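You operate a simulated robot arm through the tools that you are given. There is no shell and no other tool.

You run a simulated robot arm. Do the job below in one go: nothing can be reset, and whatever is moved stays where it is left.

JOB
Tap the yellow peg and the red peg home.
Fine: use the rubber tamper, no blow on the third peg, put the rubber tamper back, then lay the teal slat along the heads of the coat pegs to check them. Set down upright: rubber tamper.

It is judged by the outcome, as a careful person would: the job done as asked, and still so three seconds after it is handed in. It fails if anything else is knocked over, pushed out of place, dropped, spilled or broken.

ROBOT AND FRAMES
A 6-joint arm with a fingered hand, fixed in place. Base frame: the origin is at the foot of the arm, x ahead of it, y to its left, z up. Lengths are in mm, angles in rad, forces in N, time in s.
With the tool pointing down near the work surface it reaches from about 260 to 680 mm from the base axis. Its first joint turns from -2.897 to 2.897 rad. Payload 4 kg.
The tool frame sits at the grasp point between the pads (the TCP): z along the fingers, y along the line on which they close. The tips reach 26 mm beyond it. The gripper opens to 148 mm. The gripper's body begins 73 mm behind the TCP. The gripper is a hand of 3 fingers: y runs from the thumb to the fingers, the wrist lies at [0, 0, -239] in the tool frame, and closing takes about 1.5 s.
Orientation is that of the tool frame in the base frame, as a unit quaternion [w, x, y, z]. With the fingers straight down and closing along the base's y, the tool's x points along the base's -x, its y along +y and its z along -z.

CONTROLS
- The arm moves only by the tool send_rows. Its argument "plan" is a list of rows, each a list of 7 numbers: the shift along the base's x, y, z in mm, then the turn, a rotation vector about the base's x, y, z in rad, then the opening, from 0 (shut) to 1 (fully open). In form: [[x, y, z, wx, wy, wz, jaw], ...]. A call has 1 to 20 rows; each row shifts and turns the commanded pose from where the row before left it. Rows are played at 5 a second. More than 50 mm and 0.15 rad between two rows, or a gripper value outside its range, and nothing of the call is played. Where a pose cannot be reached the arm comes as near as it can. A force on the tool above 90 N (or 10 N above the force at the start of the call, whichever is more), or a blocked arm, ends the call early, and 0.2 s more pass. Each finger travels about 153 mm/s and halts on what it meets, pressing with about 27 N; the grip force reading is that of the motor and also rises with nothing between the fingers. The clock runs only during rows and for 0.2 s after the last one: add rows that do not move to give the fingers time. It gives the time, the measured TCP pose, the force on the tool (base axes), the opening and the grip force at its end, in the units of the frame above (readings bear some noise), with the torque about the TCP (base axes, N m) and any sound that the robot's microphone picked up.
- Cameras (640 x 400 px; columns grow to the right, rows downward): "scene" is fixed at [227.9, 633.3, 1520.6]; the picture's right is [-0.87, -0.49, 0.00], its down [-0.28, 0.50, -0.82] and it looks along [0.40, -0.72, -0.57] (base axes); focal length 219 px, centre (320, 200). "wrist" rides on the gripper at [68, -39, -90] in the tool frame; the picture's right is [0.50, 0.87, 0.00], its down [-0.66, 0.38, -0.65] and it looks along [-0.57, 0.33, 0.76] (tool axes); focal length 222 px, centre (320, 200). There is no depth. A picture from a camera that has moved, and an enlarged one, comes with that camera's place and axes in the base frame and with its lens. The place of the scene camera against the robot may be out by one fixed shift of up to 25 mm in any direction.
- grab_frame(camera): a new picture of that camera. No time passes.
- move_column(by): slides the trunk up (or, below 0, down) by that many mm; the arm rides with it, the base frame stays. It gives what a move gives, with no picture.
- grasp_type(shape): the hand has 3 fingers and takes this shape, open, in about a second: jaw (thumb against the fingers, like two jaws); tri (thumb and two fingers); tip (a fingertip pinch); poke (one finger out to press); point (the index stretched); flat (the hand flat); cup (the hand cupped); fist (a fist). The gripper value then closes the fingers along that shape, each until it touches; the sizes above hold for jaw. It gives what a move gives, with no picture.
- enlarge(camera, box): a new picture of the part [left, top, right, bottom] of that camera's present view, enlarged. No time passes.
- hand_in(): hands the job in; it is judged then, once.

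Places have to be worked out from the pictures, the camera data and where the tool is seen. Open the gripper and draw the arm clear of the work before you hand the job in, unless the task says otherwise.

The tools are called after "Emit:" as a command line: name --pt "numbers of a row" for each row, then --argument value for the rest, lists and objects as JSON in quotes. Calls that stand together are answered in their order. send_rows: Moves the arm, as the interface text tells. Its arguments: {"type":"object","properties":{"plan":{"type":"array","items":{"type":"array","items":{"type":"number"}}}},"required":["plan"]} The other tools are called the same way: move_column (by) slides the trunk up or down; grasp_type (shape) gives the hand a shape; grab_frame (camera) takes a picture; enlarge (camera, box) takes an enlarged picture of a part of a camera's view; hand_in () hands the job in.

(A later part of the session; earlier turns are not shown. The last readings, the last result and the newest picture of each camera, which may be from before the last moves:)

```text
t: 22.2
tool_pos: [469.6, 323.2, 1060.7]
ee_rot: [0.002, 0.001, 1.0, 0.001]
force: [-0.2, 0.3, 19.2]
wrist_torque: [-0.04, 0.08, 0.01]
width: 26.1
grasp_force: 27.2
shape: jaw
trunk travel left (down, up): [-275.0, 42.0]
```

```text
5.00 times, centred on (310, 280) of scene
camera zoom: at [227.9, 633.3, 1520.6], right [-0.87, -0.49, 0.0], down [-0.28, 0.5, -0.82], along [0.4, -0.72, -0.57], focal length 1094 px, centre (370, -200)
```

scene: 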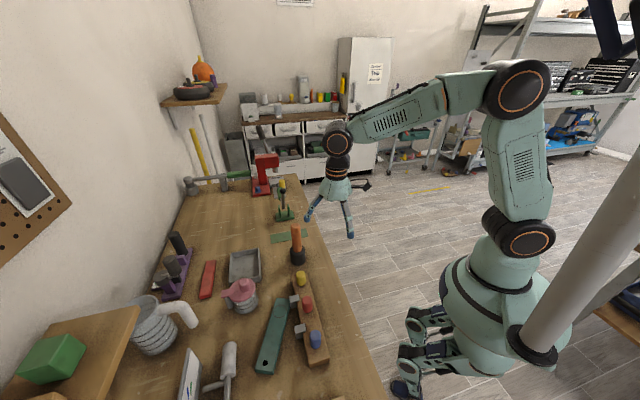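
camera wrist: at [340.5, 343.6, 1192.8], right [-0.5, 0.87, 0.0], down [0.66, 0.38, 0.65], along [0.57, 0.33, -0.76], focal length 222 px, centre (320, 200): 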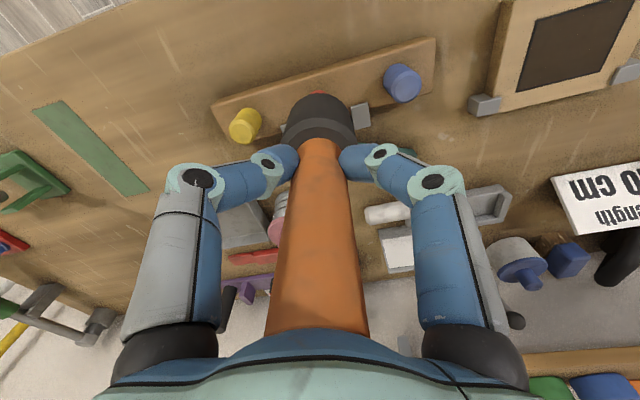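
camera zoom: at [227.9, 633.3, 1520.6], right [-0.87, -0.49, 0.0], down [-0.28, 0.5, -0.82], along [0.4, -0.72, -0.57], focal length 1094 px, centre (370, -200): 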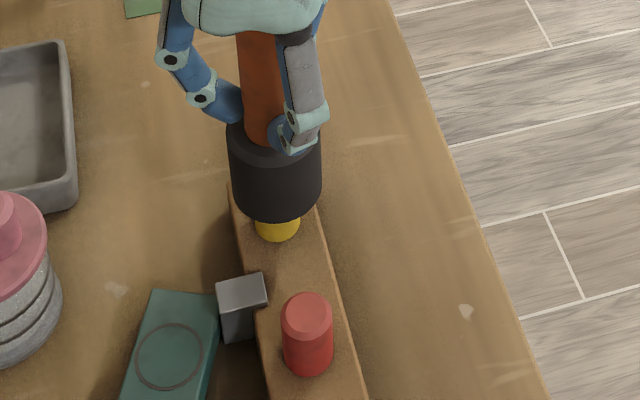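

Both pegs now bottom out at the same height (TCP 1060.5, ~20 N), so they are home. I raise the tamper and carry it back over its original spot at (550, 228).

Emit:
send_rows --pt "0 0 20 0 0 0 0" --pt "0 0 25 0 0 0 0" --pt "20.4 -23.6 0 0 0 0 0" --pt "20.4 -23.6 0 0 0 0 0" --pt "20.4 -23.6 0 0 0 0 0" --pt "20.2 -23.6 0 0 0 0 0" --pt "0 0 0 0 0 0 0" --pt "0 0 -30 0 0 0 0" --pt "0 0 -30 0 0 0 0" --pt "0 0 -25 0 0 0 0" --pt "0 0 -15 0 0 0 0" --pt "0 0 0 0 0 0 0"

Emit:
grab_frame --camera "wrist"

Emit:
enlarge --camera "scene" --box '[230, 180, 350, 280]'

```text
t: 24.8
tool_pos: [550.6, 228.3, 1002.7]
ee_rot: [0.0, 0.0, 1.0, 0.0]
force: [0.0, -0.4, -1.9]
wrist_torque: [-0.02, 0.01, -0.01]
width: 26.2
grasp_force: 26.8
shape: jaw
trunk travel left (down, up): [-275.0, 42.0]
```

```text
taken
camera wrist: at [482.4, 189.5, 1092.4], right [-0.5, 0.87, 0.0], down [0.66, 0.38, 0.65], along [0.57, 0.33, -0.76], focal length 222 px, centre (320, 200)
```

wrist: 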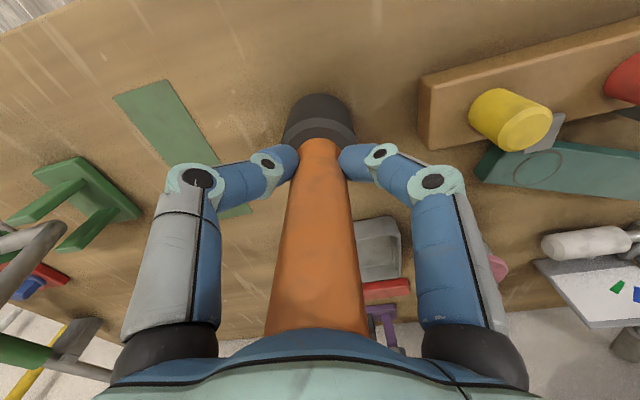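

```text
4.00 times, centred on (290, 230) of scene
camera zoom: at [227.9, 633.3, 1520.6], right [-0.87, -0.49, 0.0], down [-0.28, 0.5, -0.82], along [0.4, -0.72, -0.57], focal length 875 px, centre (440, 80)
```

zoom: 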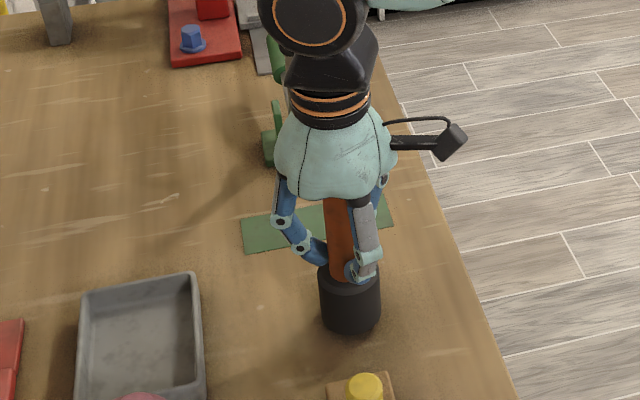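

The tamper hangs ~10 mm above its spot, upright in the grip. I lower gently in small steps to find the table.

Emit:
send_rows --pt "0 0 -4 0 0 0 0" --pt "0 0 -3 0 0 0 0" --pt "0 0 -2 0 0 0 0" --pt "0 0 0 0 0 0 0"

```text
t: 25.8
tool_pos: [551.4, 228.6, 994.0]
ee_rot: [0.0, 0.0, 1.0, 0.0]
force: [-0.7, 0.3, -2.4]
wrist_torque: [0.03, 0.0, -0.01]
width: 26.4
grasp_force: 26.6
shape: jaw
trunk travel left (down, up): [-275.0, 42.0]
```

No contact yet at 994, so I keep lowering by 1 mm steps.

Emit:
send_rows --pt "0 0 -1 0 0 0 0" --pt "0 0 -1 0 0 0 0" --pt "0 0 0 0 0 0 0"

```text
t: 26.6
tool_pos: [551.8, 228.2, 992.4]
ee_rot: [0.0, 0.0, 1.0, 0.0]
force: [-0.3, 0.0, -0.5]
wrist_torque: [0.04, 0.01, 0.02]
width: 26.0
grasp_force: 27.3
shape: jaw
trunk travel left (down, up): [-275.0, 42.0]
```

The weight reading is dropping (−0.5 N), so the base is just touching. One more millimetre to confirm.

Emit:
send_rows --pt "0 0 -1 0 0 0 0" --pt "0 0 0 0 0 0 0"

Emit:
enlarge --camera "scene" --box '[250, 200, 330, 270]'

```text
t: 27.2
tool_pos: [550.5, 228.8, 992.2]
ee_rot: [0.001, 0.0, 1.0, 0.0]
force: [1.0, 1.7, 4.4]
wrist_torque: [0.01, -0.01, -0.02]
width: 26.2
grasp_force: 27.0
shape: jaw
trunk travel left (down, up): [-275.0, 42.0]
```

```text
5.71 times, centred on (290, 235) of scene
camera zoom: at [227.9, 633.3, 1520.6], right [-0.87, -0.49, 0.0], down [-0.28, 0.5, -0.82], along [0.4, -0.72, -0.57], focal length 1250 px, centre (491, 0)
```

zoom: 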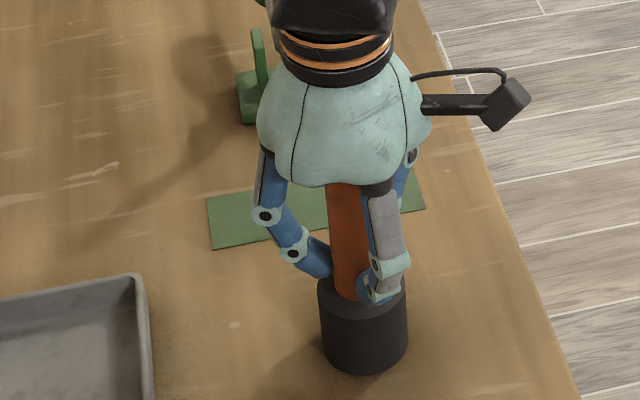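

The tamper stands on the table again (contact +4.4 N at TCP 992, same as at pick-up, so no slip). I open the fingers slowly.

Emit:
send_rows --pt "0 0 0 0 0 0 0.25" --pt "0 0 0 0 0 0 0.35" --pt "0 0 0 0 0 0 0.6" --pt "0 0 0 0 0 0 1" --pt "0 0 0 0 0 0 1" --pt "0 0 0 0 0 0 1" --pt "0 0 0 0 0 0 1"

Emit:
grab_frame --camera "wrist"

Emit:
enlarge --camera "scene" --box '[250, 200, 330, 270]'

```text
t: 28.8
tool_pos: [551.0, 228.0, 991.4]
ee_rot: [0.0, 0.0, 1.0, 0.001]
force: [-0.5, 1.0, -0.1]
wrist_torque: [0.01, -0.04, -0.01]
width: 147.9
grasp_force: 0.0
shape: jaw
trunk travel left (down, up): [-275.0, 42.0]
```

```text
taken
camera wrist: at [482.6, 189.2, 1081.0], right [-0.5, 0.87, 0.0], down [0.66, 0.38, 0.65], along [0.57, 0.33, -0.76], focal length 222 px, centre (320, 200)
```

wrist: 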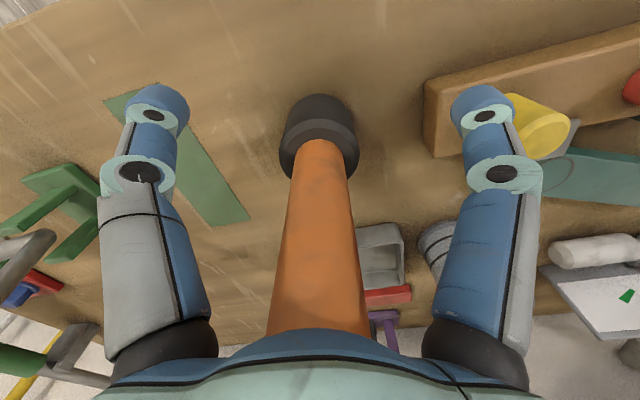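

```text
5.71 times, centred on (290, 235) of scene
camera zoom: at [227.9, 633.3, 1520.6], right [-0.87, -0.49, 0.0], down [-0.28, 0.5, -0.82], along [0.4, -0.72, -0.57], focal length 1250 px, centre (491, 0)
```

zoom: 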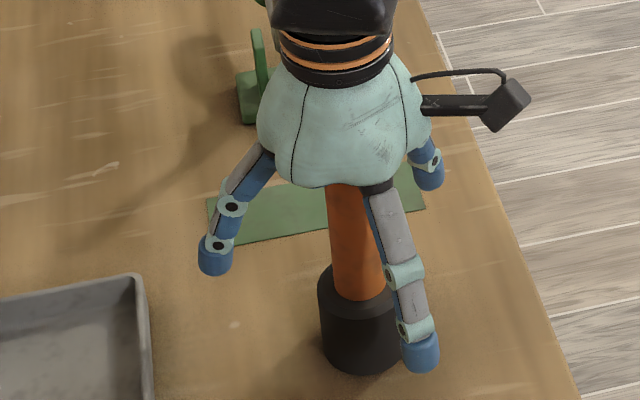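

The tamper is released and standing. I withdraw straight up until the tips clear the handle top.

Emit:
send_rows --pt "0 0 20 0 0 0 1" --pt "0 0 40 0 0 0 1" --pt "0 0 45 0 0 0 1" --pt "0 0 45 0 0 0 1" --pt "0 0 0 0 0 0 1"

Emit:
enlarge --camera "scene" --box '[230, 180, 350, 280]'

Emit:
grab_frame --camera "wrist"

```text
t: 30.0
tool_pos: [550.8, 229.9, 1141.2]
ee_rot: [0.0, 0.0, 1.0, 0.001]
force: [-0.9, -0.3, 0.4]
wrist_torque: [0.02, -0.01, -0.04]
width: 147.9
grasp_force: 0.1
shape: jaw
trunk travel left (down, up): [-275.0, 42.0]
```

```text
4.00 times, centred on (290, 230) of scene
camera zoom: at [227.9, 633.3, 1520.6], right [-0.87, -0.49, 0.0], down [-0.28, 0.5, -0.82], along [0.4, -0.72, -0.57], focal length 875 px, centre (440, 80)
```

zoom: 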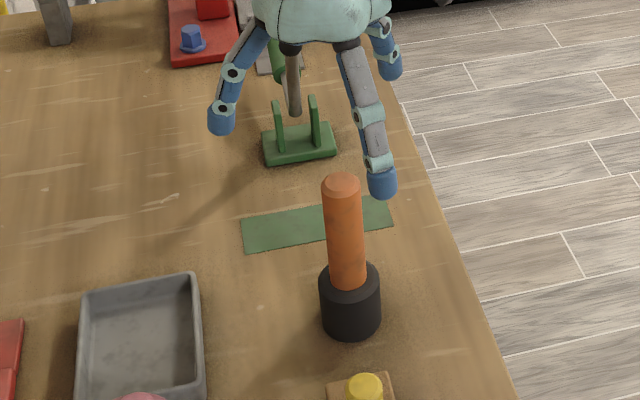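

```text
taken
camera wrist: at [482.8, 190.0, 1230.9], right [-0.5, 0.87, 0.0], down [0.66, 0.38, 0.65], along [0.57, 0.33, -0.76], focal length 222 px, centre (320, 200)
```

wrist: 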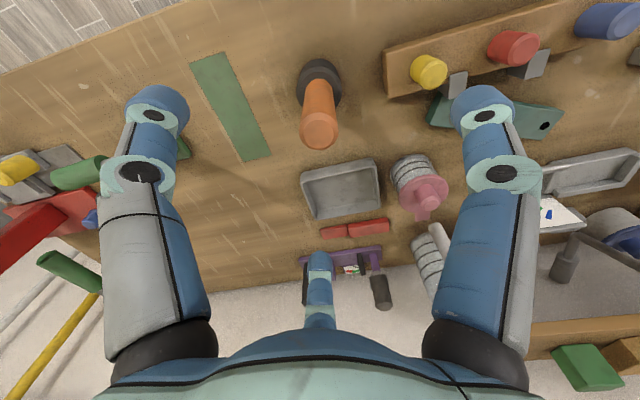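

The tamper stands upright where it was. Next I move to a spot from which the wrist camera sees the whole teal slat closely.

Emit:
send_rows --pt "-33.4 31 0 0 0 0 1" --pt "-33.4 31 0 0 0 0 1" --pt "-33.4 31 0 0 0 0 1" --pt "-33.4 31 0 0 0 0 1" --pt "-33.4 31 0 0 0 0 1" --pt "-33.4 31 0 0 0 0 1" --pt "0 0 -40 0 0 0 1" --pt "0 0 -41 0 0 0 1" --pt "0 0 0 0 0 0 1"

Emit:
grab_frame --camera "wrist"

Emit:
enlarge --camera "wrist" --box '[220, 100, 440, 240]'

```text
t: 32.0
tool_pos: [350.3, 412.5, 1060.3]
ee_rot: [0.001, 0.0, 1.0, 0.0]
force: [0.0, -0.5, 0.4]
wrist_torque: [0.02, 0.01, 0.04]
width: 147.9
grasp_force: 0.1
shape: jaw
trunk travel left (down, up): [-275.0, 42.0]
```

```text
taken
camera wrist: at [282.0, 374.3, 1150.6], right [-0.5, 0.87, 0.0], down [0.66, 0.38, 0.65], along [0.57, 0.33, -0.76], focal length 222 px, centre (320, 200)
```

wrist: 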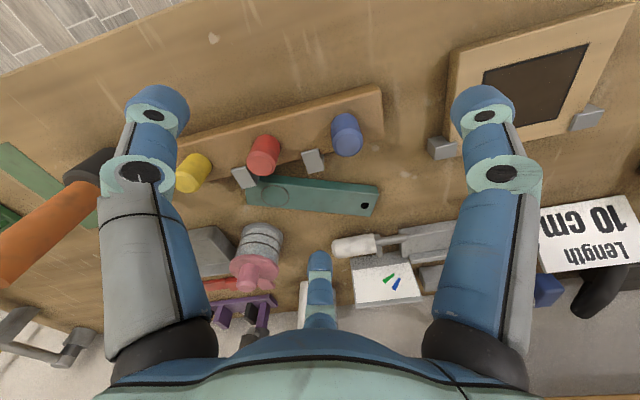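

```text
2.86 times, centred on (330, 170) of wrist
camera zoom: at [282.0, 374.3, 1150.6], right [-0.5, 0.87, 0.0], down [0.66, 0.38, 0.65], along [0.57, 0.33, -0.76], focal length 635 px, centre (291, 286)
```

zoom: 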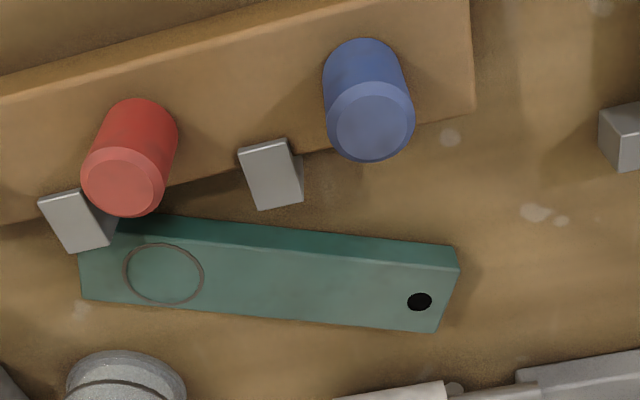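

The slat measures roughly 179×43×20 mm, centred near (460, 463), long axis pointing from (494,381) to (426,546). Before gripping it I check, in free air, how the fingers look partly closed.

Emit:
send_rows --pt "0 0 0 0 0 0 0.5" --pt "0 0 0 0 0 0 0.5" --pt "0 0 0 0 0 0 0.5" --pt "0 0 0 0 0 0 0.5"

Emit:
grab_frame --camera "wrist"

Emit:
enlarge --camera "scene" --box '[270, 200, 390, 330]'

```text
t: 33.0
tool_pos: [350.9, 414.0, 1061.5]
ee_rot: [0.001, 0.0, 1.0, -0.001]
force: [0.1, 0.1, 0.0]
wrist_torque: [0.0, 0.0, 0.0]
width: 74.6
grasp_force: 0.1
shape: jaw
trunk travel left (down, up): [-275.0, 42.0]
```

```text
taken
camera wrist: at [282.0, 374.6, 1150.8], right [-0.5, 0.87, 0.0], down [0.66, 0.38, 0.65], along [0.57, 0.33, -0.76], focal length 222 px, centre (320, 200)
```

wrist: 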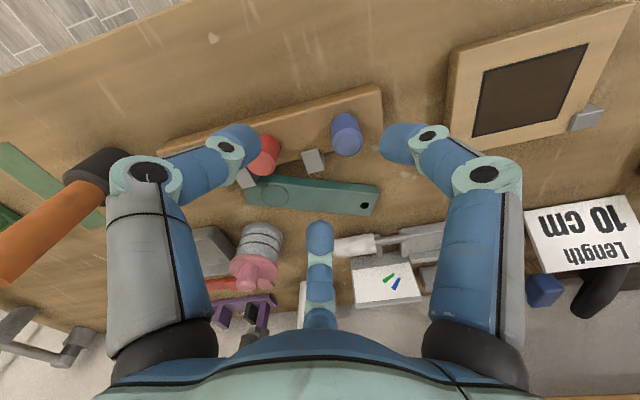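

```text
3.08 times, centred on (330, 265) of scene
camera zoom: at [227.9, 633.3, 1520.6], right [-0.87, -0.49, 0.0], down [-0.28, 0.5, -0.82], along [0.4, -0.72, -0.57], focal length 673 px, centre (289, 0)
```

zoom: 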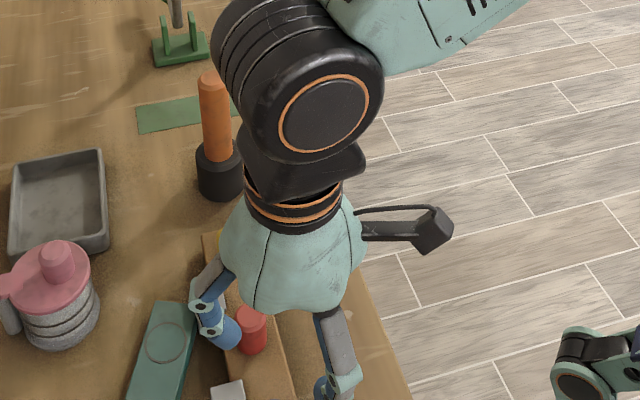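

The three fingers close radially (tips at r≈48 for 75 mm opening), so I will grip the slat with the thumb on the rail side, 25 mm off centre towards the hole end, away from the grey posts. I rotate the hand about −1.18 rad and move above that spot, staying high.

Emit:
send_rows --pt "13.6 9.4 0 0 0 -0.1475 0.55" --pt "13.6 9.4 0 0 0 -0.1475 0.55" --pt "13.6 9.4 0 0 0 -0.1475 0.55" --pt "13.6 9.4 0 0 0 -0.1475 0.55" --pt "13.6 9.4 0 0 0 -0.1475 0.55" --pt "13.6 9.4 0 0 0 -0.1475 0.55" --pt "13.6 9.4 0 0 0 -0.1475 0.55" --pt "13.4 9.6 0 0 0 -0.1475 0.55" --pt "0 0 0 0 0 0 0.55" --pt "0 0 0 0 0 0 0.55"

Emit:
grab_frame --camera "wrist"

Emit:
enlarge --camera "scene" --box '[220, 230, 360, 390]'

```text
t: 35.2
tool_pos: [458.9, 490.0, 1060.9]
ee_rot: [0.0, 0.557, 0.831, 0.0]
force: [-0.3, 0.1, 0.2]
wrist_torque: [0.0, 0.0, 0.01]
width: 81.0
grasp_force: 0.1
shape: jaw
trunk travel left (down, up): [-275.0, 42.0]
```

```text
taken
camera wrist: at [396.5, 537.8, 1149.7], right [0.61, 0.79, 0.0], down [0.6, -0.46, 0.65], along [0.52, -0.4, -0.76], focal length 222 px, centre (320, 200)
```

wrist: 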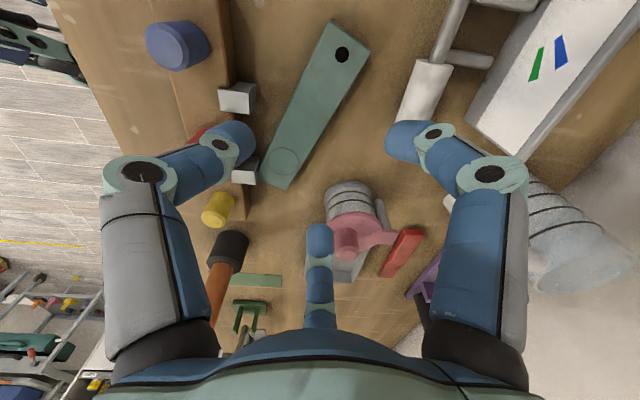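

```text
2.50 times, centred on (290, 310) of scene
camera zoom: at [227.9, 633.3, 1520.6], right [-0.87, -0.49, 0.0], down [-0.28, 0.5, -0.82], along [0.4, -0.72, -0.57], focal length 547 px, centre (395, -75)
```

zoom: 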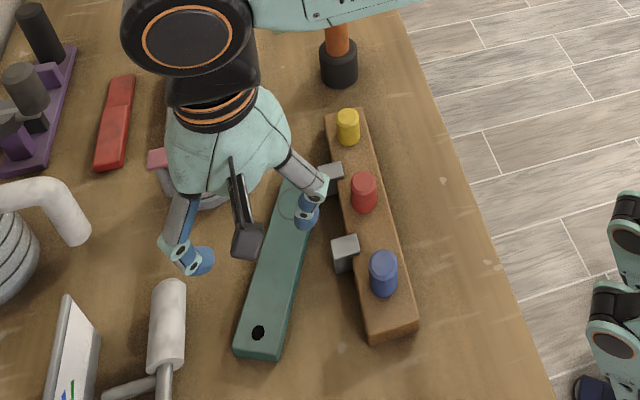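

I enlarge this view to re-measure the slat's corners and the clearances for thumb and fingers.

Emit:
enlarge --camera "wrist" --box '[180, 10, 460, 210]'

```text
2.00 times, centred on (320, 110) of wrist
camera zoom: at [396.5, 537.8, 1149.7], right [0.61, 0.79, 0.0], down [0.6, -0.46, 0.65], along [0.52, -0.4, -0.76], focal length 444 px, centre (320, 380)
```

zoom: 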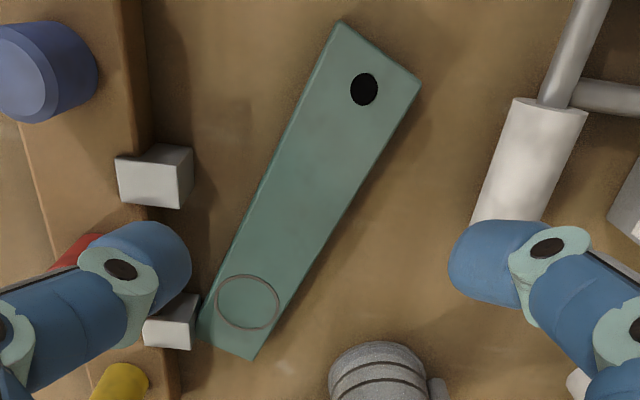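

Refined slat: centre (461, 465), 178×40.5 mm, axis 113°. I shift slightly toward the hole end, narrow the opening to ~72 mm, and descend to TCP z≈950 first, checking clearances.

Emit:
send_rows --pt "-1.4 6.2 0 0 0 0.009 0.485" --pt "0 0 -30 0 0 0 0.485" --pt "0 0 -30 0 0 0 0.485" --pt "0 0 -30 0 0 0 0.485" --pt "0 0 -20 0 0 0 0.485" --pt "0 0 0 0 0 0 0.485"

Emit:
grab_frame --camera "wrist"

Emit:
enlarge --camera "scene" --box '[230, 250, 350, 390]'

```text
t: 36.6
tool_pos: [457.5, 496.8, 949.1]
ee_rot: [0.0, 0.553, 0.833, 0.0]
force: [0.3, -0.4, 0.0]
wrist_torque: [0.03, 0.03, 0.02]
width: 72.4
grasp_force: 0.0
shape: jaw
trunk travel left (down, up): [-275.0, 42.0]
```

```text
taken
camera wrist: at [394.4, 543.6, 1039.4], right [0.6, 0.8, 0.0], down [0.6, -0.46, 0.65], along [0.52, -0.39, -0.76], focal length 222 px, centre (320, 200)
```

wrist: 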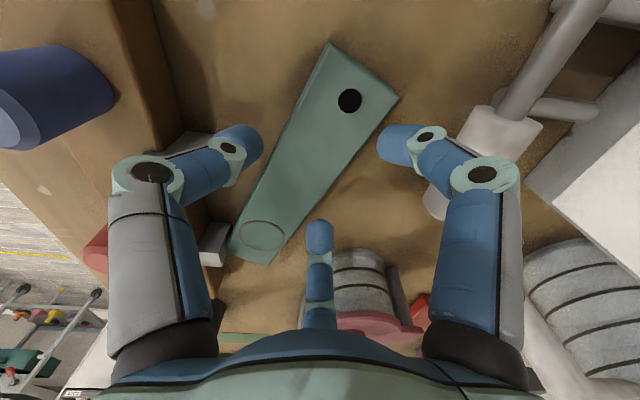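

```text
2.86 times, centred on (290, 320) of scene
camera zoom: at [227.9, 633.3, 1520.6], right [-0.87, -0.49, 0.0], down [-0.28, 0.5, -0.82], along [0.4, -0.72, -0.57], focal length 625 px, centre (406, -143)
```

zoom: 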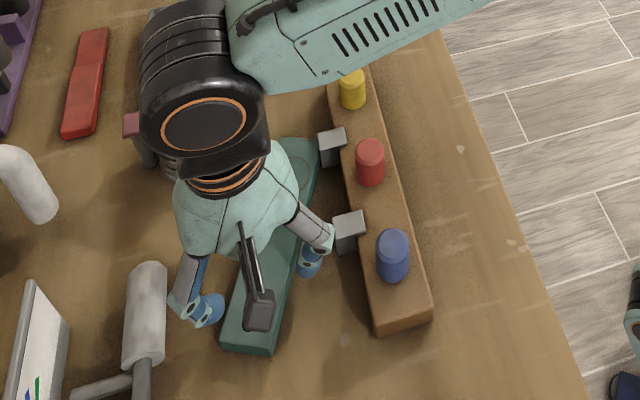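

Thumb and fingers straddle the slat with several mm of clearance on each side and are clear of the post. I descend the remaining ~17 mm gently and read the force.

Emit:
send_rows --pt "0 0 -7 0 0 0 0.485" --pt "0 0 -5 0 0 0 0.485" --pt "0 0 -3 0 0 0 0.485" --pt "0 0 -2 0 0 0 0.485" --pt "0 0 0 0 0 0 0.485"

Emit:
grab_frame --camera "wrist"

Emit:
enlarge --camera "scene" --box '[260, 290, 340, 370]'

```text
t: 37.8
tool_pos: [457.0, 495.0, 932.0]
ee_rot: [0.0, 0.553, 0.833, 0.0]
force: [-0.5, -0.2, -0.4]
wrist_torque: [0.0, 0.02, -0.01]
width: 71.9
grasp_force: 0.0
shape: jaw
trunk travel left (down, up): [-275.0, 42.0]
```

```text
taken
camera wrist: at [394.9, 542.9, 1022.4], right [0.6, 0.8, 0.0], down [0.6, -0.46, 0.65], along [0.52, -0.39, -0.76], focal length 222 px, centre (320, 200)
```

wrist: 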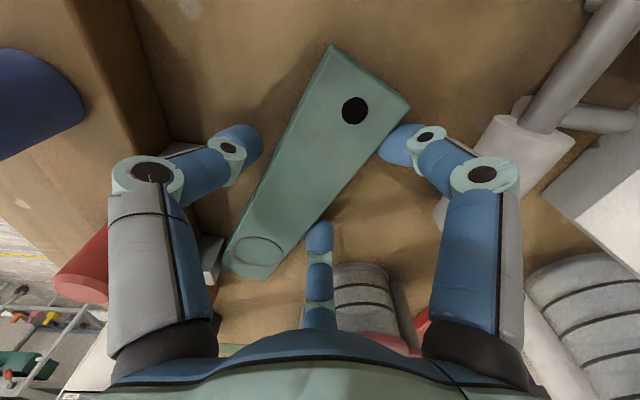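

```text
5.00 times, centred on (300, 330) of scene
camera zoom: at [227.9, 633.3, 1520.6], right [-0.87, -0.49, 0.0], down [-0.28, 0.5, -0.82], along [0.4, -0.72, -0.57], focal length 1094 px, centre (420, -450)
```

zoom: 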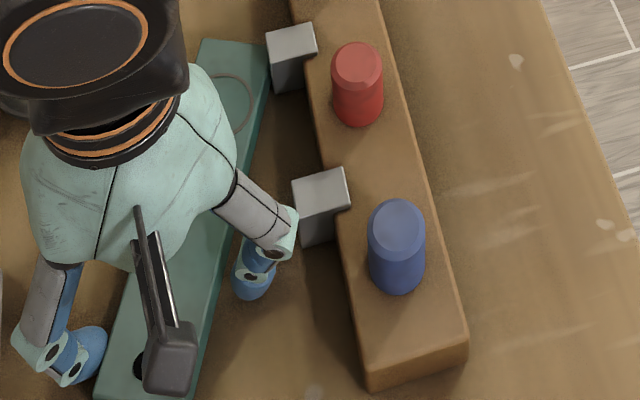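

No contact with the table, and all three fingertips flank the slat. I close the fingers gradually.

Emit:
send_rows --pt "0 0 0 0 0 0 0.44" --pt "0 0 0 0 0 0 0.4" --pt "0 0 0 0 0 0 0.37" --pt "0 0 0 0 0 0 0.34" --pt "0 0 0 0 0 0 0.31" --pt "0 0 0 0 0 0 0.28" --pt "0 0 0 0 0 0 0.25" --pt "0 0 0 0 0 0 0.2" --pt "0 0 0 0 0 0 0.1" --pt "0 0 0 0 0 0 0" --pt "0 0 0 0 0 0 0"

Emit:
grab_frame --camera "wrist"

Emit:
enlarge --camera "scene" --box '[240, 270, 340, 390]'

```text
t: 40.2
tool_pos: [458.1, 496.1, 931.9]
ee_rot: [0.0, 0.553, 0.833, 0.0]
force: [0.4, 0.0, 0.8]
wrist_torque: [0.04, 0.03, 0.02]
width: 42.8
grasp_force: 26.4
shape: jaw
trunk travel left (down, up): [-275.0, 42.0]
```

```text
taken
camera wrist: at [394.9, 542.9, 1022.7], right [0.6, 0.8, 0.0], down [0.6, -0.46, 0.65], along [0.52, -0.39, -0.76], focal length 222 px, centre (320, 200)
```

wrist: 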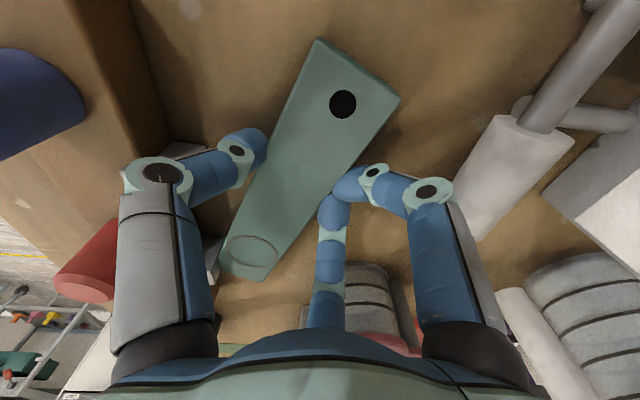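

```text
3.33 times, centred on (290, 330) of scene
camera zoom: at [227.9, 633.3, 1520.6], right [-0.87, -0.49, 0.0], down [-0.28, 0.5, -0.82], along [0.4, -0.72, -0.57], focal length 729 px, centre (420, -233)
```

zoom: 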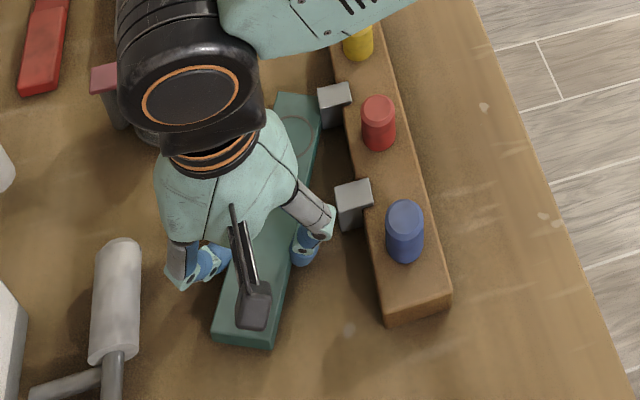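

The fingers pinch the slat at 42.8 mm with 26 N; it shifted only a few mm toward the thumb. I lift slowly and watch whether it stays level.

Emit:
send_rows --pt "0 0 3 0 0 0 0" --pt "0 0 7 0 0 0 0" --pt "0 0 15 0 0 0 0" --pt "0 0 20 0 0 0 0" --pt "0 0 0 0 0 0 0"

Emit:
grab_frame --camera "wrist"

Emit:
enlarge --camera "scene" --box '[240, 270, 340, 390]'

```text
t: 41.4
tool_pos: [458.0, 497.1, 978.8]
ee_rot: [0.0, 0.553, 0.833, 0.0]
force: [0.5, -0.1, -1.1]
wrist_torque: [0.04, 0.0, 0.0]
width: 43.0
grasp_force: 27.0
shape: jaw
trunk travel left (down, up): [-275.0, 42.0]
```

```text
taken
camera wrist: at [394.7, 543.3, 1068.2], right [0.6, 0.8, 0.0], down [0.6, -0.46, 0.65], along [0.52, -0.39, -0.76], focal length 222 px, centre (320, 200)
```

wrist: 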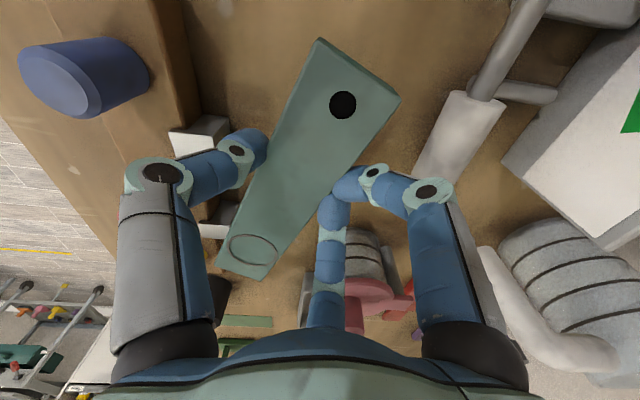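

```text
3.33 times, centred on (290, 330) of scene
camera zoom: at [227.9, 633.3, 1520.6], right [-0.87, -0.49, 0.0], down [-0.28, 0.5, -0.82], along [0.4, -0.72, -0.57], focal length 729 px, centre (420, -233)
```

zoom: 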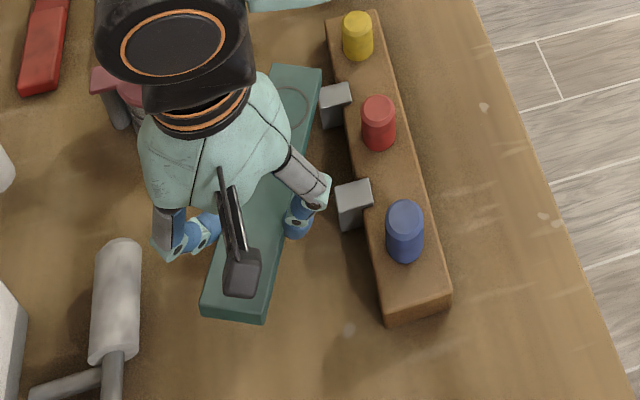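

The slat is held level and steady. I raise it another 52 mm to be clear above the pegs and then measure it in the hand.

Emit:
send_rows --pt "0 0 20 0 0 0 0" --pt "0 0 20 0 0 0 0" --pt "0 0 12 0 0 0 0" --pt "0 0 0 0 0 0 0" --pt "0 0 0 0 0 0 0"

Emit:
enlarge --camera "wrist" --box '[190, 20, 430, 300]'

Emit:
grab_frame --camera "wrist"

```text
t: 42.6
tool_pos: [458.4, 496.5, 1030.1]
ee_rot: [0.0, 0.552, 0.834, 0.0]
force: [0.5, -0.5, -1.7]
wrist_torque: [-0.02, -0.04, 0.01]
width: 42.8
grasp_force: 27.7
shape: jaw
trunk travel left (down, up): [-275.0, 42.0]
```

```text
1.43 times, centred on (310, 160) of wrist
camera zoom: at [394.5, 543.1, 1119.9], right [0.6, 0.8, 0.0], down [0.6, -0.46, 0.65], along [0.52, -0.39, -0.76], focal length 317 px, centre (334, 257)
```

zoom: 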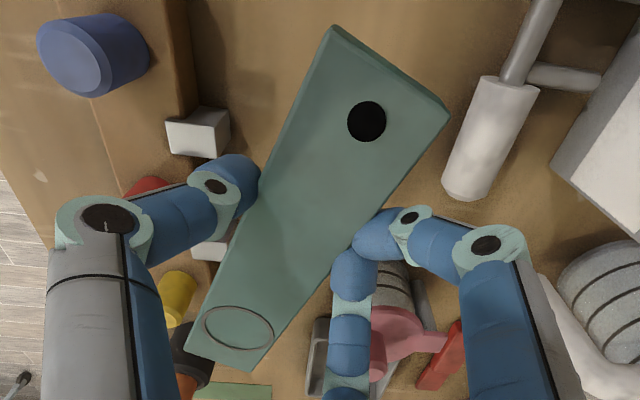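

```text
taken
camera wrist: at [394.5, 543.1, 1119.9], right [0.6, 0.8, 0.0], down [0.6, -0.46, 0.65], along [0.52, -0.39, -0.76], focal length 222 px, centre (320, 200)
```

wrist: 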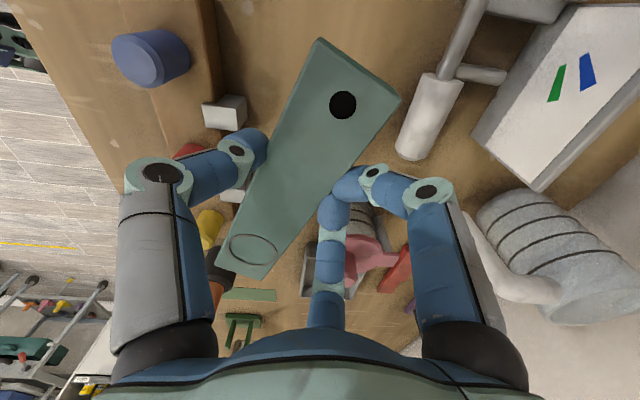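

In the hand the slat lies parallel to the tool's x axis, its centre at about (−30.5, −13) in the tool frame. I rotate +0.394 rad and move so its centre comes over the red peg, aligned with the yellow–blue line, still ~27 mm above the heads.

Emit:
send_rows --pt "-12.2 -16.7 0 0 0 0.0788 0" --pt "-12.2 -16.7 0 0 0 0.0788 0" --pt "-12.2 -16.7 0 0 0 0.0788 0" --pt "-12.2 -16.7 0 0 0 0.0788 0" --pt "-12.3 -16.7 0 0 0 0.0788 0" --pt "0 0 0 0 0 0 0" --pt "0 0 0 0 0 0 0"

Emit:
grab_frame --camera "wrist"

Emit:
enlarge --camera "scene" --box '[250, 240, 360, 390]'

```text
t: 44.2
tool_pos: [397.1, 413.2, 1030.0]
ee_rot: [0.0, 0.379, 0.926, 0.001]
force: [0.3, -0.2, -1.0]
wrist_torque: [0.04, 0.01, 0.01]
width: 42.6
grasp_force: 27.0
shape: jaw
trunk travel left (down, up): [-275.0, 42.0]
```

```text
taken
camera wrist: at [320.5, 432.0, 1119.6], right [0.25, 0.97, 0.0], down [0.73, -0.19, 0.65], along [0.63, -0.16, -0.76], focal length 222 px, centre (320, 200)
```

wrist: 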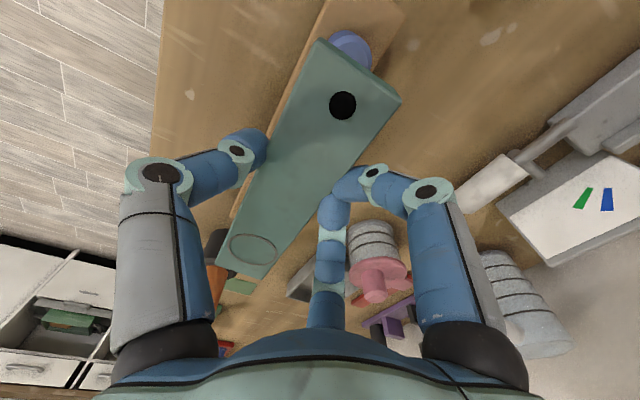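

```text
2.67 times, centred on (305, 315) of scene
camera zoom: at [227.9, 633.3, 1520.6], right [-0.87, -0.49, 0.0], down [-0.28, 0.5, -0.82], along [0.4, -0.72, -0.57], focal length 583 px, centre (360, -107)
```

zoom: 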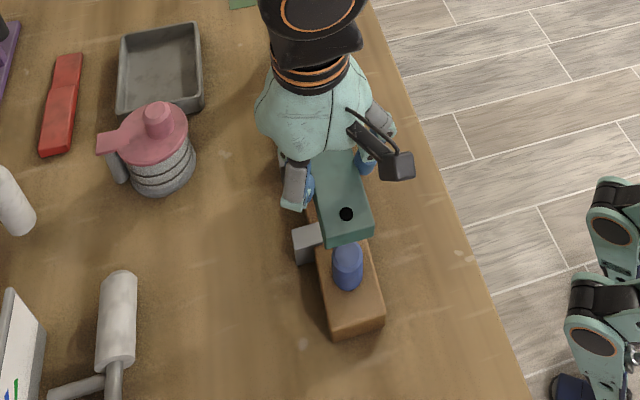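

The slat's computed ends lie ~4 mm beyond the yellow and blue head centres with lateral offset ~0. I lower to about 6 mm above the heads and check again.

Emit:
send_rows --pt "0 0 -10 0 0 0 0" --pt "0 0 -8 0 0 0 0" --pt "0 0 -4 0 0 0 0" --pt "0 0 0 0 0 0 0"

Emit:
enlarge --camera "wrist" --box '[200, 0, 440, 160]'

Emit:
enlarge --camera "scene" --box '[270, 260, 350, 360]'

Emit:
enlarge --camera "wrist" --box '[160, 180, 340, 300]'

```text
t: 45.2
tool_pos: [397.2, 413.6, 1007.8]
ee_rot: [0.0, 0.379, 0.925, 0.0]
force: [0.4, 0.7, -0.9]
wrist_torque: [0.01, 0.02, 0.01]
width: 42.3
grasp_force: 27.1
shape: jaw
trunk travel left (down, up): [-275.0, 42.0]
```

```text
2.50 times, centred on (320, 80) of wrist
camera zoom: at [320.7, 432.0, 1098.0], right [0.25, 0.97, 0.0], down [0.73, -0.19, 0.65], along [0.63, -0.16, -0.76], focal length 555 px, centre (320, 500)
```

zoom: 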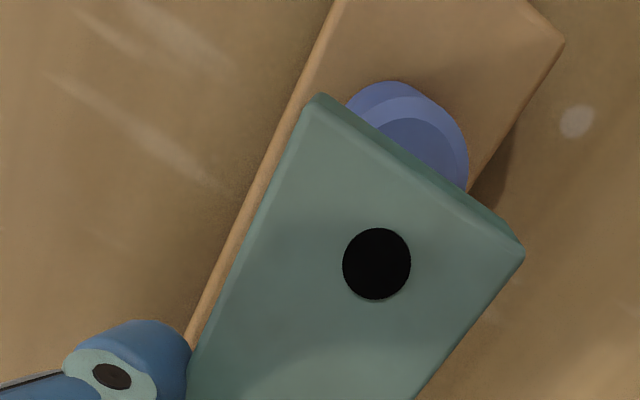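

```text
4.00 times, centred on (310, 310) of scene
camera zoom: at [227.9, 633.3, 1520.6], right [-0.87, -0.49, 0.0], down [-0.28, 0.5, -0.82], along [0.4, -0.72, -0.57], focal length 875 px, centre (360, -240)
```

zoom: 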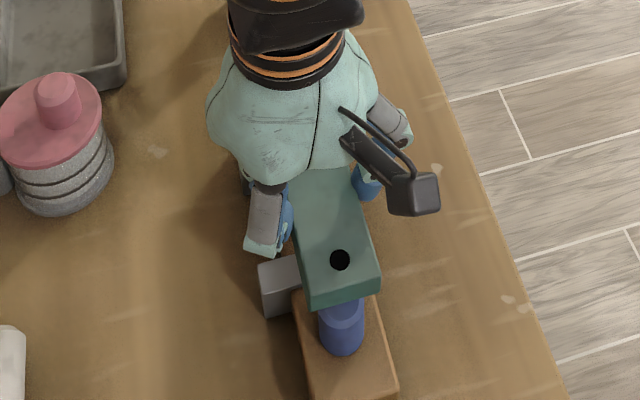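

```text
3.33 times, centred on (250, 240) of wrist
camera zoom: at [320.7, 432.0, 1098.0], right [0.25, 0.97, 0.0], down [0.73, -0.19, 0.65], along [0.63, -0.16, -0.76], focal length 740 px, centre (553, 67)
```

zoom: 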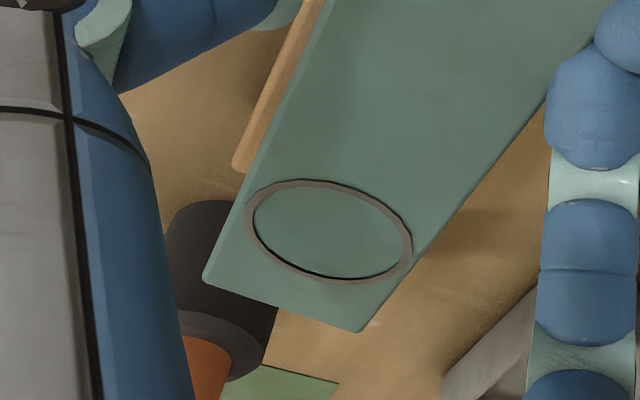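

I zoom in on the blue head beside the slat's hole end to check the alignment more exactly.

Emit:
enlarge --camera "wrist" --box '[310, 20, 410, 110]'

Emit:
enlarge --camera "scene" --box '[285, 290, 345, 350]'

```text
4.44 times, centred on (360, 65) of wrist
camera zoom: at [320.7, 432.0, 1098.0], right [0.25, 0.97, 0.0], down [0.73, -0.19, 0.65], along [0.63, -0.16, -0.76], focal length 987 px, centre (142, 800)
```

zoom: 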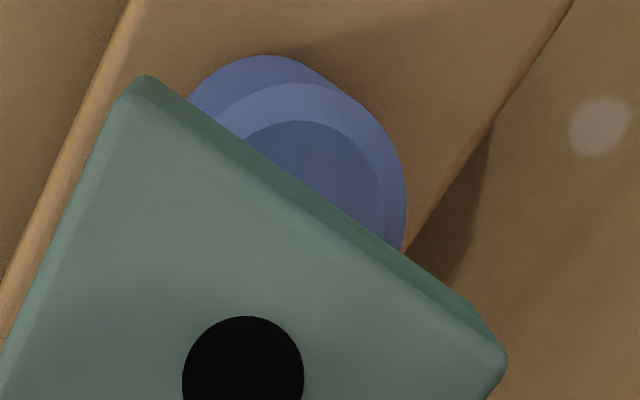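

```text
6.67 times, centred on (315, 320) of scene
camera zoom: at [227.9, 633.3, 1520.6], right [-0.87, -0.49, 0.0], down [-0.28, 0.5, -0.82], along [0.4, -0.72, -0.57], focal length 1458 px, centre (353, -600)
```

zoom: 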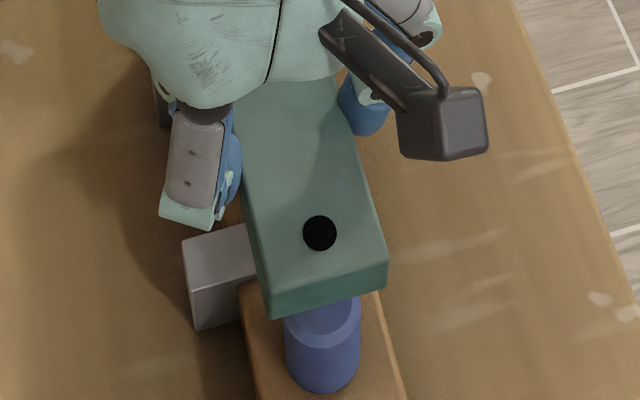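

The blue head sits centred laterally within ~2 mm and the slat end reaches ~5 mm past its centre, so alignment is good. I lower in small steps until the slat touches the heads.

Emit:
send_rows --pt "0 0 -2 0 0 0 0" --pt "0 0 -2 0 0 0 0" --pt "0 0 -1 0 0 0 0" --pt "0 0 0 0 0 0 0"

```text
t: 46.2
tool_pos: [396.0, 413.0, 1003.1]
ee_rot: [-0.001, 0.38, 0.925, -0.001]
force: [0.2, 0.4, -0.7]
wrist_torque: [-0.01, -0.02, 0.04]
width: 42.8
grasp_force: 27.0
shape: jaw
trunk travel left (down, up): [-275.0, 42.0]
```

No contact yet at 1003; I continue by one-millimetre steps.

Emit:
send_rows --pt "0 0 -1 0 0 0 0" --pt "0 0 0 0 0 0 0"

```text
t: 46.8
tool_pos: [396.8, 412.5, 1002.1]
ee_rot: [0.0, 0.38, 0.925, 0.0]
force: [-0.4, 0.8, 0.1]
wrist_torque: [-0.02, 0.02, 0.02]
width: 42.8
grasp_force: 26.9
shape: jaw
trunk travel left (down, up): [-275.0, 42.0]
```

The force is near zero now, perhaps first touch. Another millimetre to confirm.

Emit:
send_rows --pt "0 0 -1 0 0 0 0" --pt "0 0 0 0 0 0 0"

Emit:
enlarge --camera "scene" --box '[285, 290, 345, 350]'

```text
t: 47.4
tool_pos: [397.0, 413.1, 1001.6]
ee_rot: [0.0, 0.379, 0.925, 0.0]
force: [2.1, 0.6, 7.3]
wrist_torque: [-0.09, 0.07, 0.0]
width: 42.4
grasp_force: 27.0
shape: jaw
trunk travel left (down, up): [-275.0, 42.0]
```

```text
6.67 times, centred on (315, 320) of scene
camera zoom: at [227.9, 633.3, 1520.6], right [-0.87, -0.49, 0.0], down [-0.28, 0.5, -0.82], along [0.4, -0.72, -0.57], focal length 1458 px, centre (353, -600)
```

zoom: 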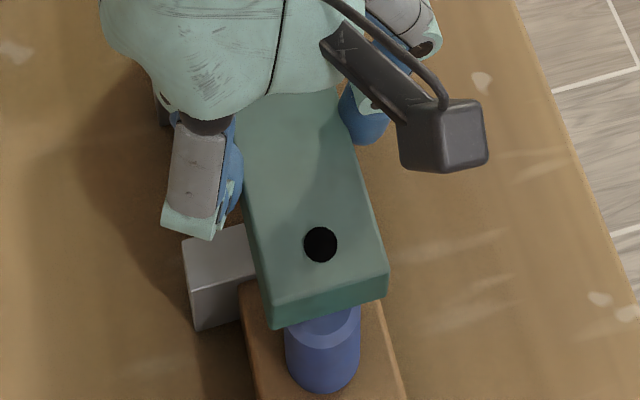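

Contact with the heads is confirmed (+7 N). I relieve it by 0.7 mm and open the fingers gradually.

Emit:
send_rows --pt "0 0 0.7 0 0 0 0" --pt "0 0 0 0 0 0 0.28" --pt "0 0 0 0 0 0 0.31" --pt "0 0 0 0 0 0 0.35" --pt "0 0 0 0 0 0 0.4" --pt "0 0 0 0 0 0 0.46" --pt "0 0 0 0 0 0 0.52" --pt "0 0 0 0 0 0 0.58" --pt "0 0 0 0 0 0 0.58"

Emit:
grab_frame --camera "wrist"

Emit:
enlarge --camera "scene" --box '[270, 270, 350, 360]'

```text
t: 49.4
tool_pos: [396.1, 411.7, 1001.1]
ee_rot: [0.0, 0.38, 0.925, 0.0]
force: [0.6, 0.0, 0.0]
wrist_torque: [0.0, 0.0, 0.03]
width: 85.1
grasp_force: 0.1
shape: jaw
trunk travel left (down, up): [-275.0, 42.0]
```

```text
taken
camera wrist: at [320.4, 432.2, 1091.5], right [0.25, 0.97, 0.0], down [0.73, -0.19, 0.65], along [0.63, -0.16, -0.76], focal length 222 px, centre (320, 200)
```

wrist: 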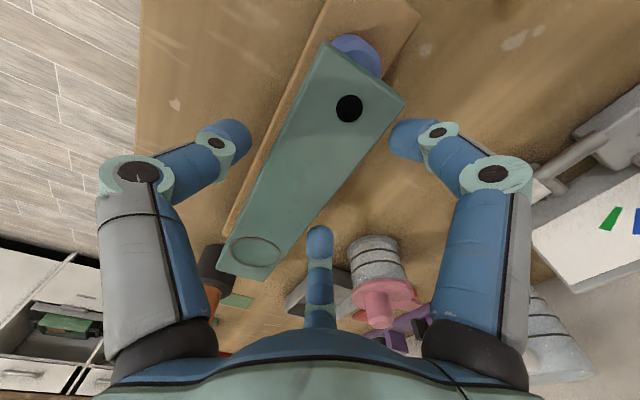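

```text
4.44 times, centred on (310, 315) of scene
camera zoom: at [227.9, 633.3, 1520.6], right [-0.87, -0.49, 0.0], down [-0.28, 0.5, -0.82], along [0.4, -0.72, -0.57], focal length 972 px, centre (364, -311)
```

zoom: 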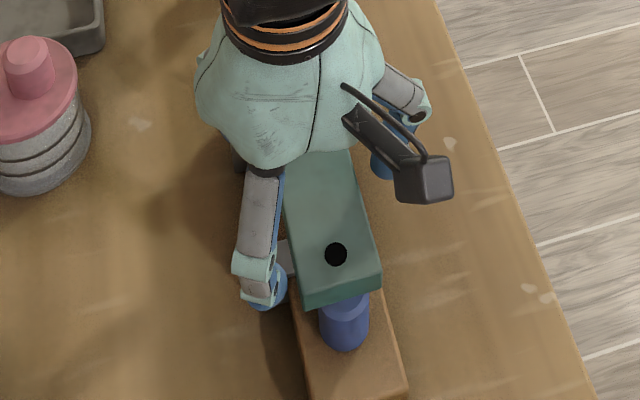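

The slat now rests on the heads (it settled ~3 mm sideways, now still centred over them) and the fingers are clear on both sides. I rise straight up.

Emit:
send_rows --pt "0 0 10 0 0 0 0.58" --pt "0 0 20 0 0 0 0.58" --pt "0 0 30 0 0 0 0.58" --pt "0 0 40 0 0 0 0.58" --pt "0 0 40 0 0 0 0.58" --pt "0 0 0 0 0 0 0.58"

Emit:
grab_frame --camera "wrist"

Emit:
enlarge --camera "scene" --box '[250, 250, 360, 380]'

```text
t: 50.8
tool_pos: [397.4, 413.3, 1141.9]
ee_rot: [-0.001, 0.379, 0.925, 0.0]
force: [0.5, -0.2, 0.1]
wrist_torque: [0.01, 0.02, 0.01]
width: 85.5
grasp_force: 0.2
shape: jaw
trunk travel left (down, up): [-275.0, 42.0]
```

```text
taken
camera wrist: at [320.4, 432.2, 1232.1], right [0.25, 0.97, 0.0], down [0.73, -0.19, 0.65], along [0.63, -0.16, -0.76], focal length 222 px, centre (320, 200)
```

wrist: 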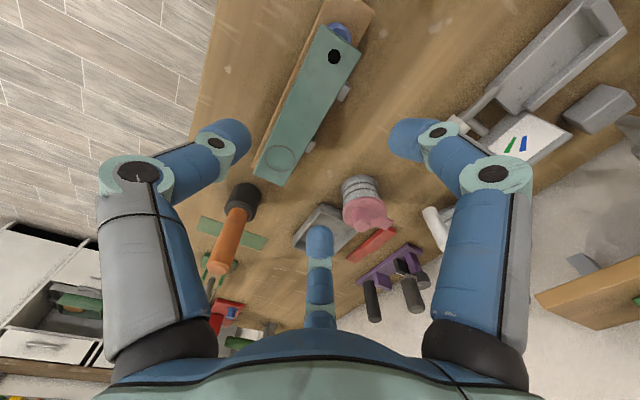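

```text
3.08 times, centred on (305, 315) of scene
camera zoom: at [227.9, 633.3, 1520.6], right [-0.87, -0.49, 0.0], down [-0.28, 0.5, -0.82], along [0.4, -0.72, -0.57], focal length 673 px, centre (366, -154)
```

zoom: 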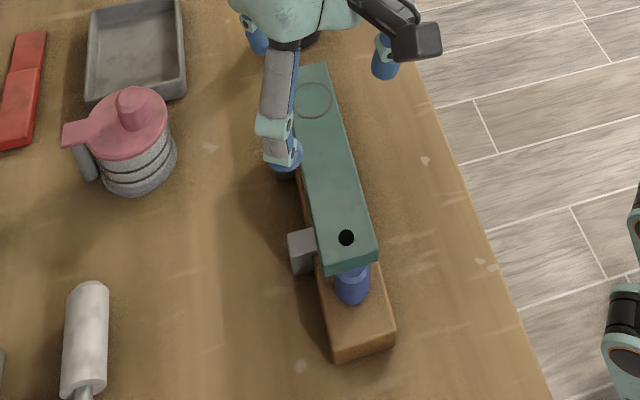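

The slat lies along all three heads. I open the hand fully and draw the arm back and up, clear of the bench, then check everything.

Emit:
send_rows --pt "-10 -10 40 0 0 0 0.58" --pt "-15 -30 30 0 0 0 1" --pt "-15 -33 28 0 0 0 1" --pt "-15 -33 28 0 0 0 1" --pt "-15 -33 28 0 0 0 1" --pt "-15 -33 20 0 0 0 1" --pt "-15 -33 0 0 0 0 1" --pt "0 0 0 0 0 0 1"

Emit:
grab_frame --camera "wrist"

Emit:
grab_frame --camera "scene"

Emit:
enlarge --camera "scene" --box '[240, 210, 350, 380]'

```text
t: 52.6
tool_pos: [296.9, 205.8, 1315.6]
ee_rot: [0.0, 0.379, 0.925, 0.0]
force: [0.4, 0.4, -1.2]
wrist_torque: [-0.01, 0.01, -0.03]
width: 148.0
grasp_force: 0.1
shape: jaw
trunk travel left (down, up): [-275.0, 42.0]
```

```text
taken
camera wrist: at [220.3, 226.2, 1405.8], right [0.25, 0.97, 0.0], down [0.73, -0.19, 0.65], along [0.63, -0.16, -0.76], focal length 222 px, centre (320, 200)
```

wrist: 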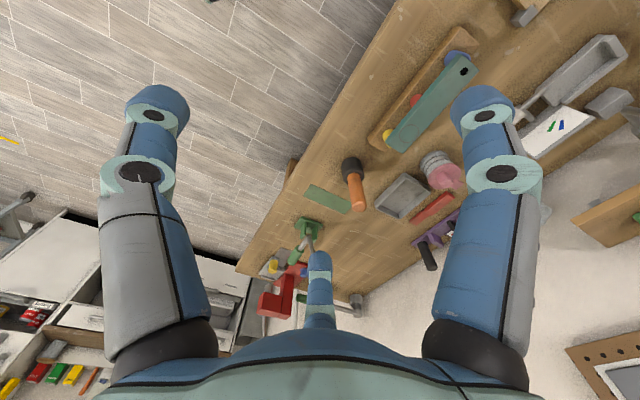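

```text
taken
```

scene: 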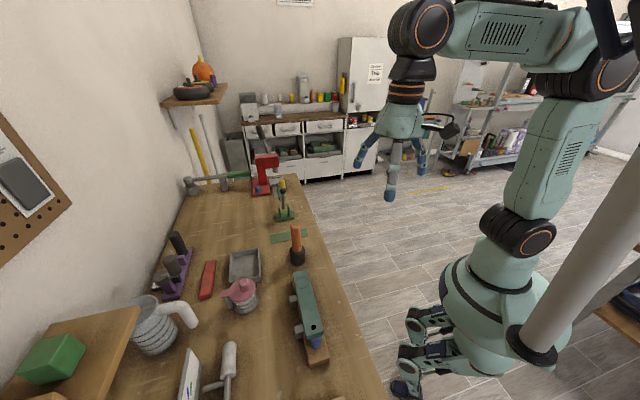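

```text
2.35 times, centred on (295, 295) of scene
camera zoom: at [227.9, 633.3, 1520.6], right [-0.87, -0.49, 0.0], down [-0.28, 0.5, -0.82], along [0.4, -0.72, -0.57], focal length 515 px, centre (379, -24)
```

zoom: 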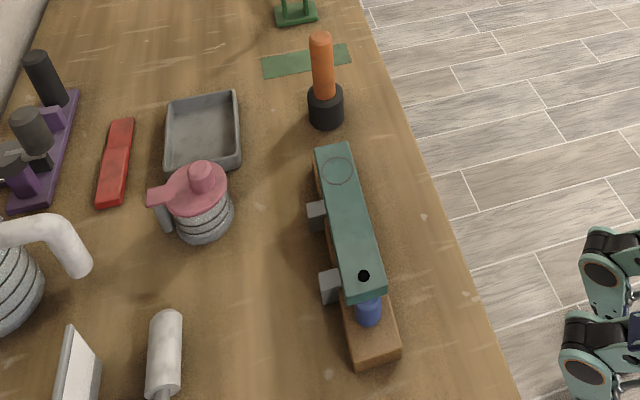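

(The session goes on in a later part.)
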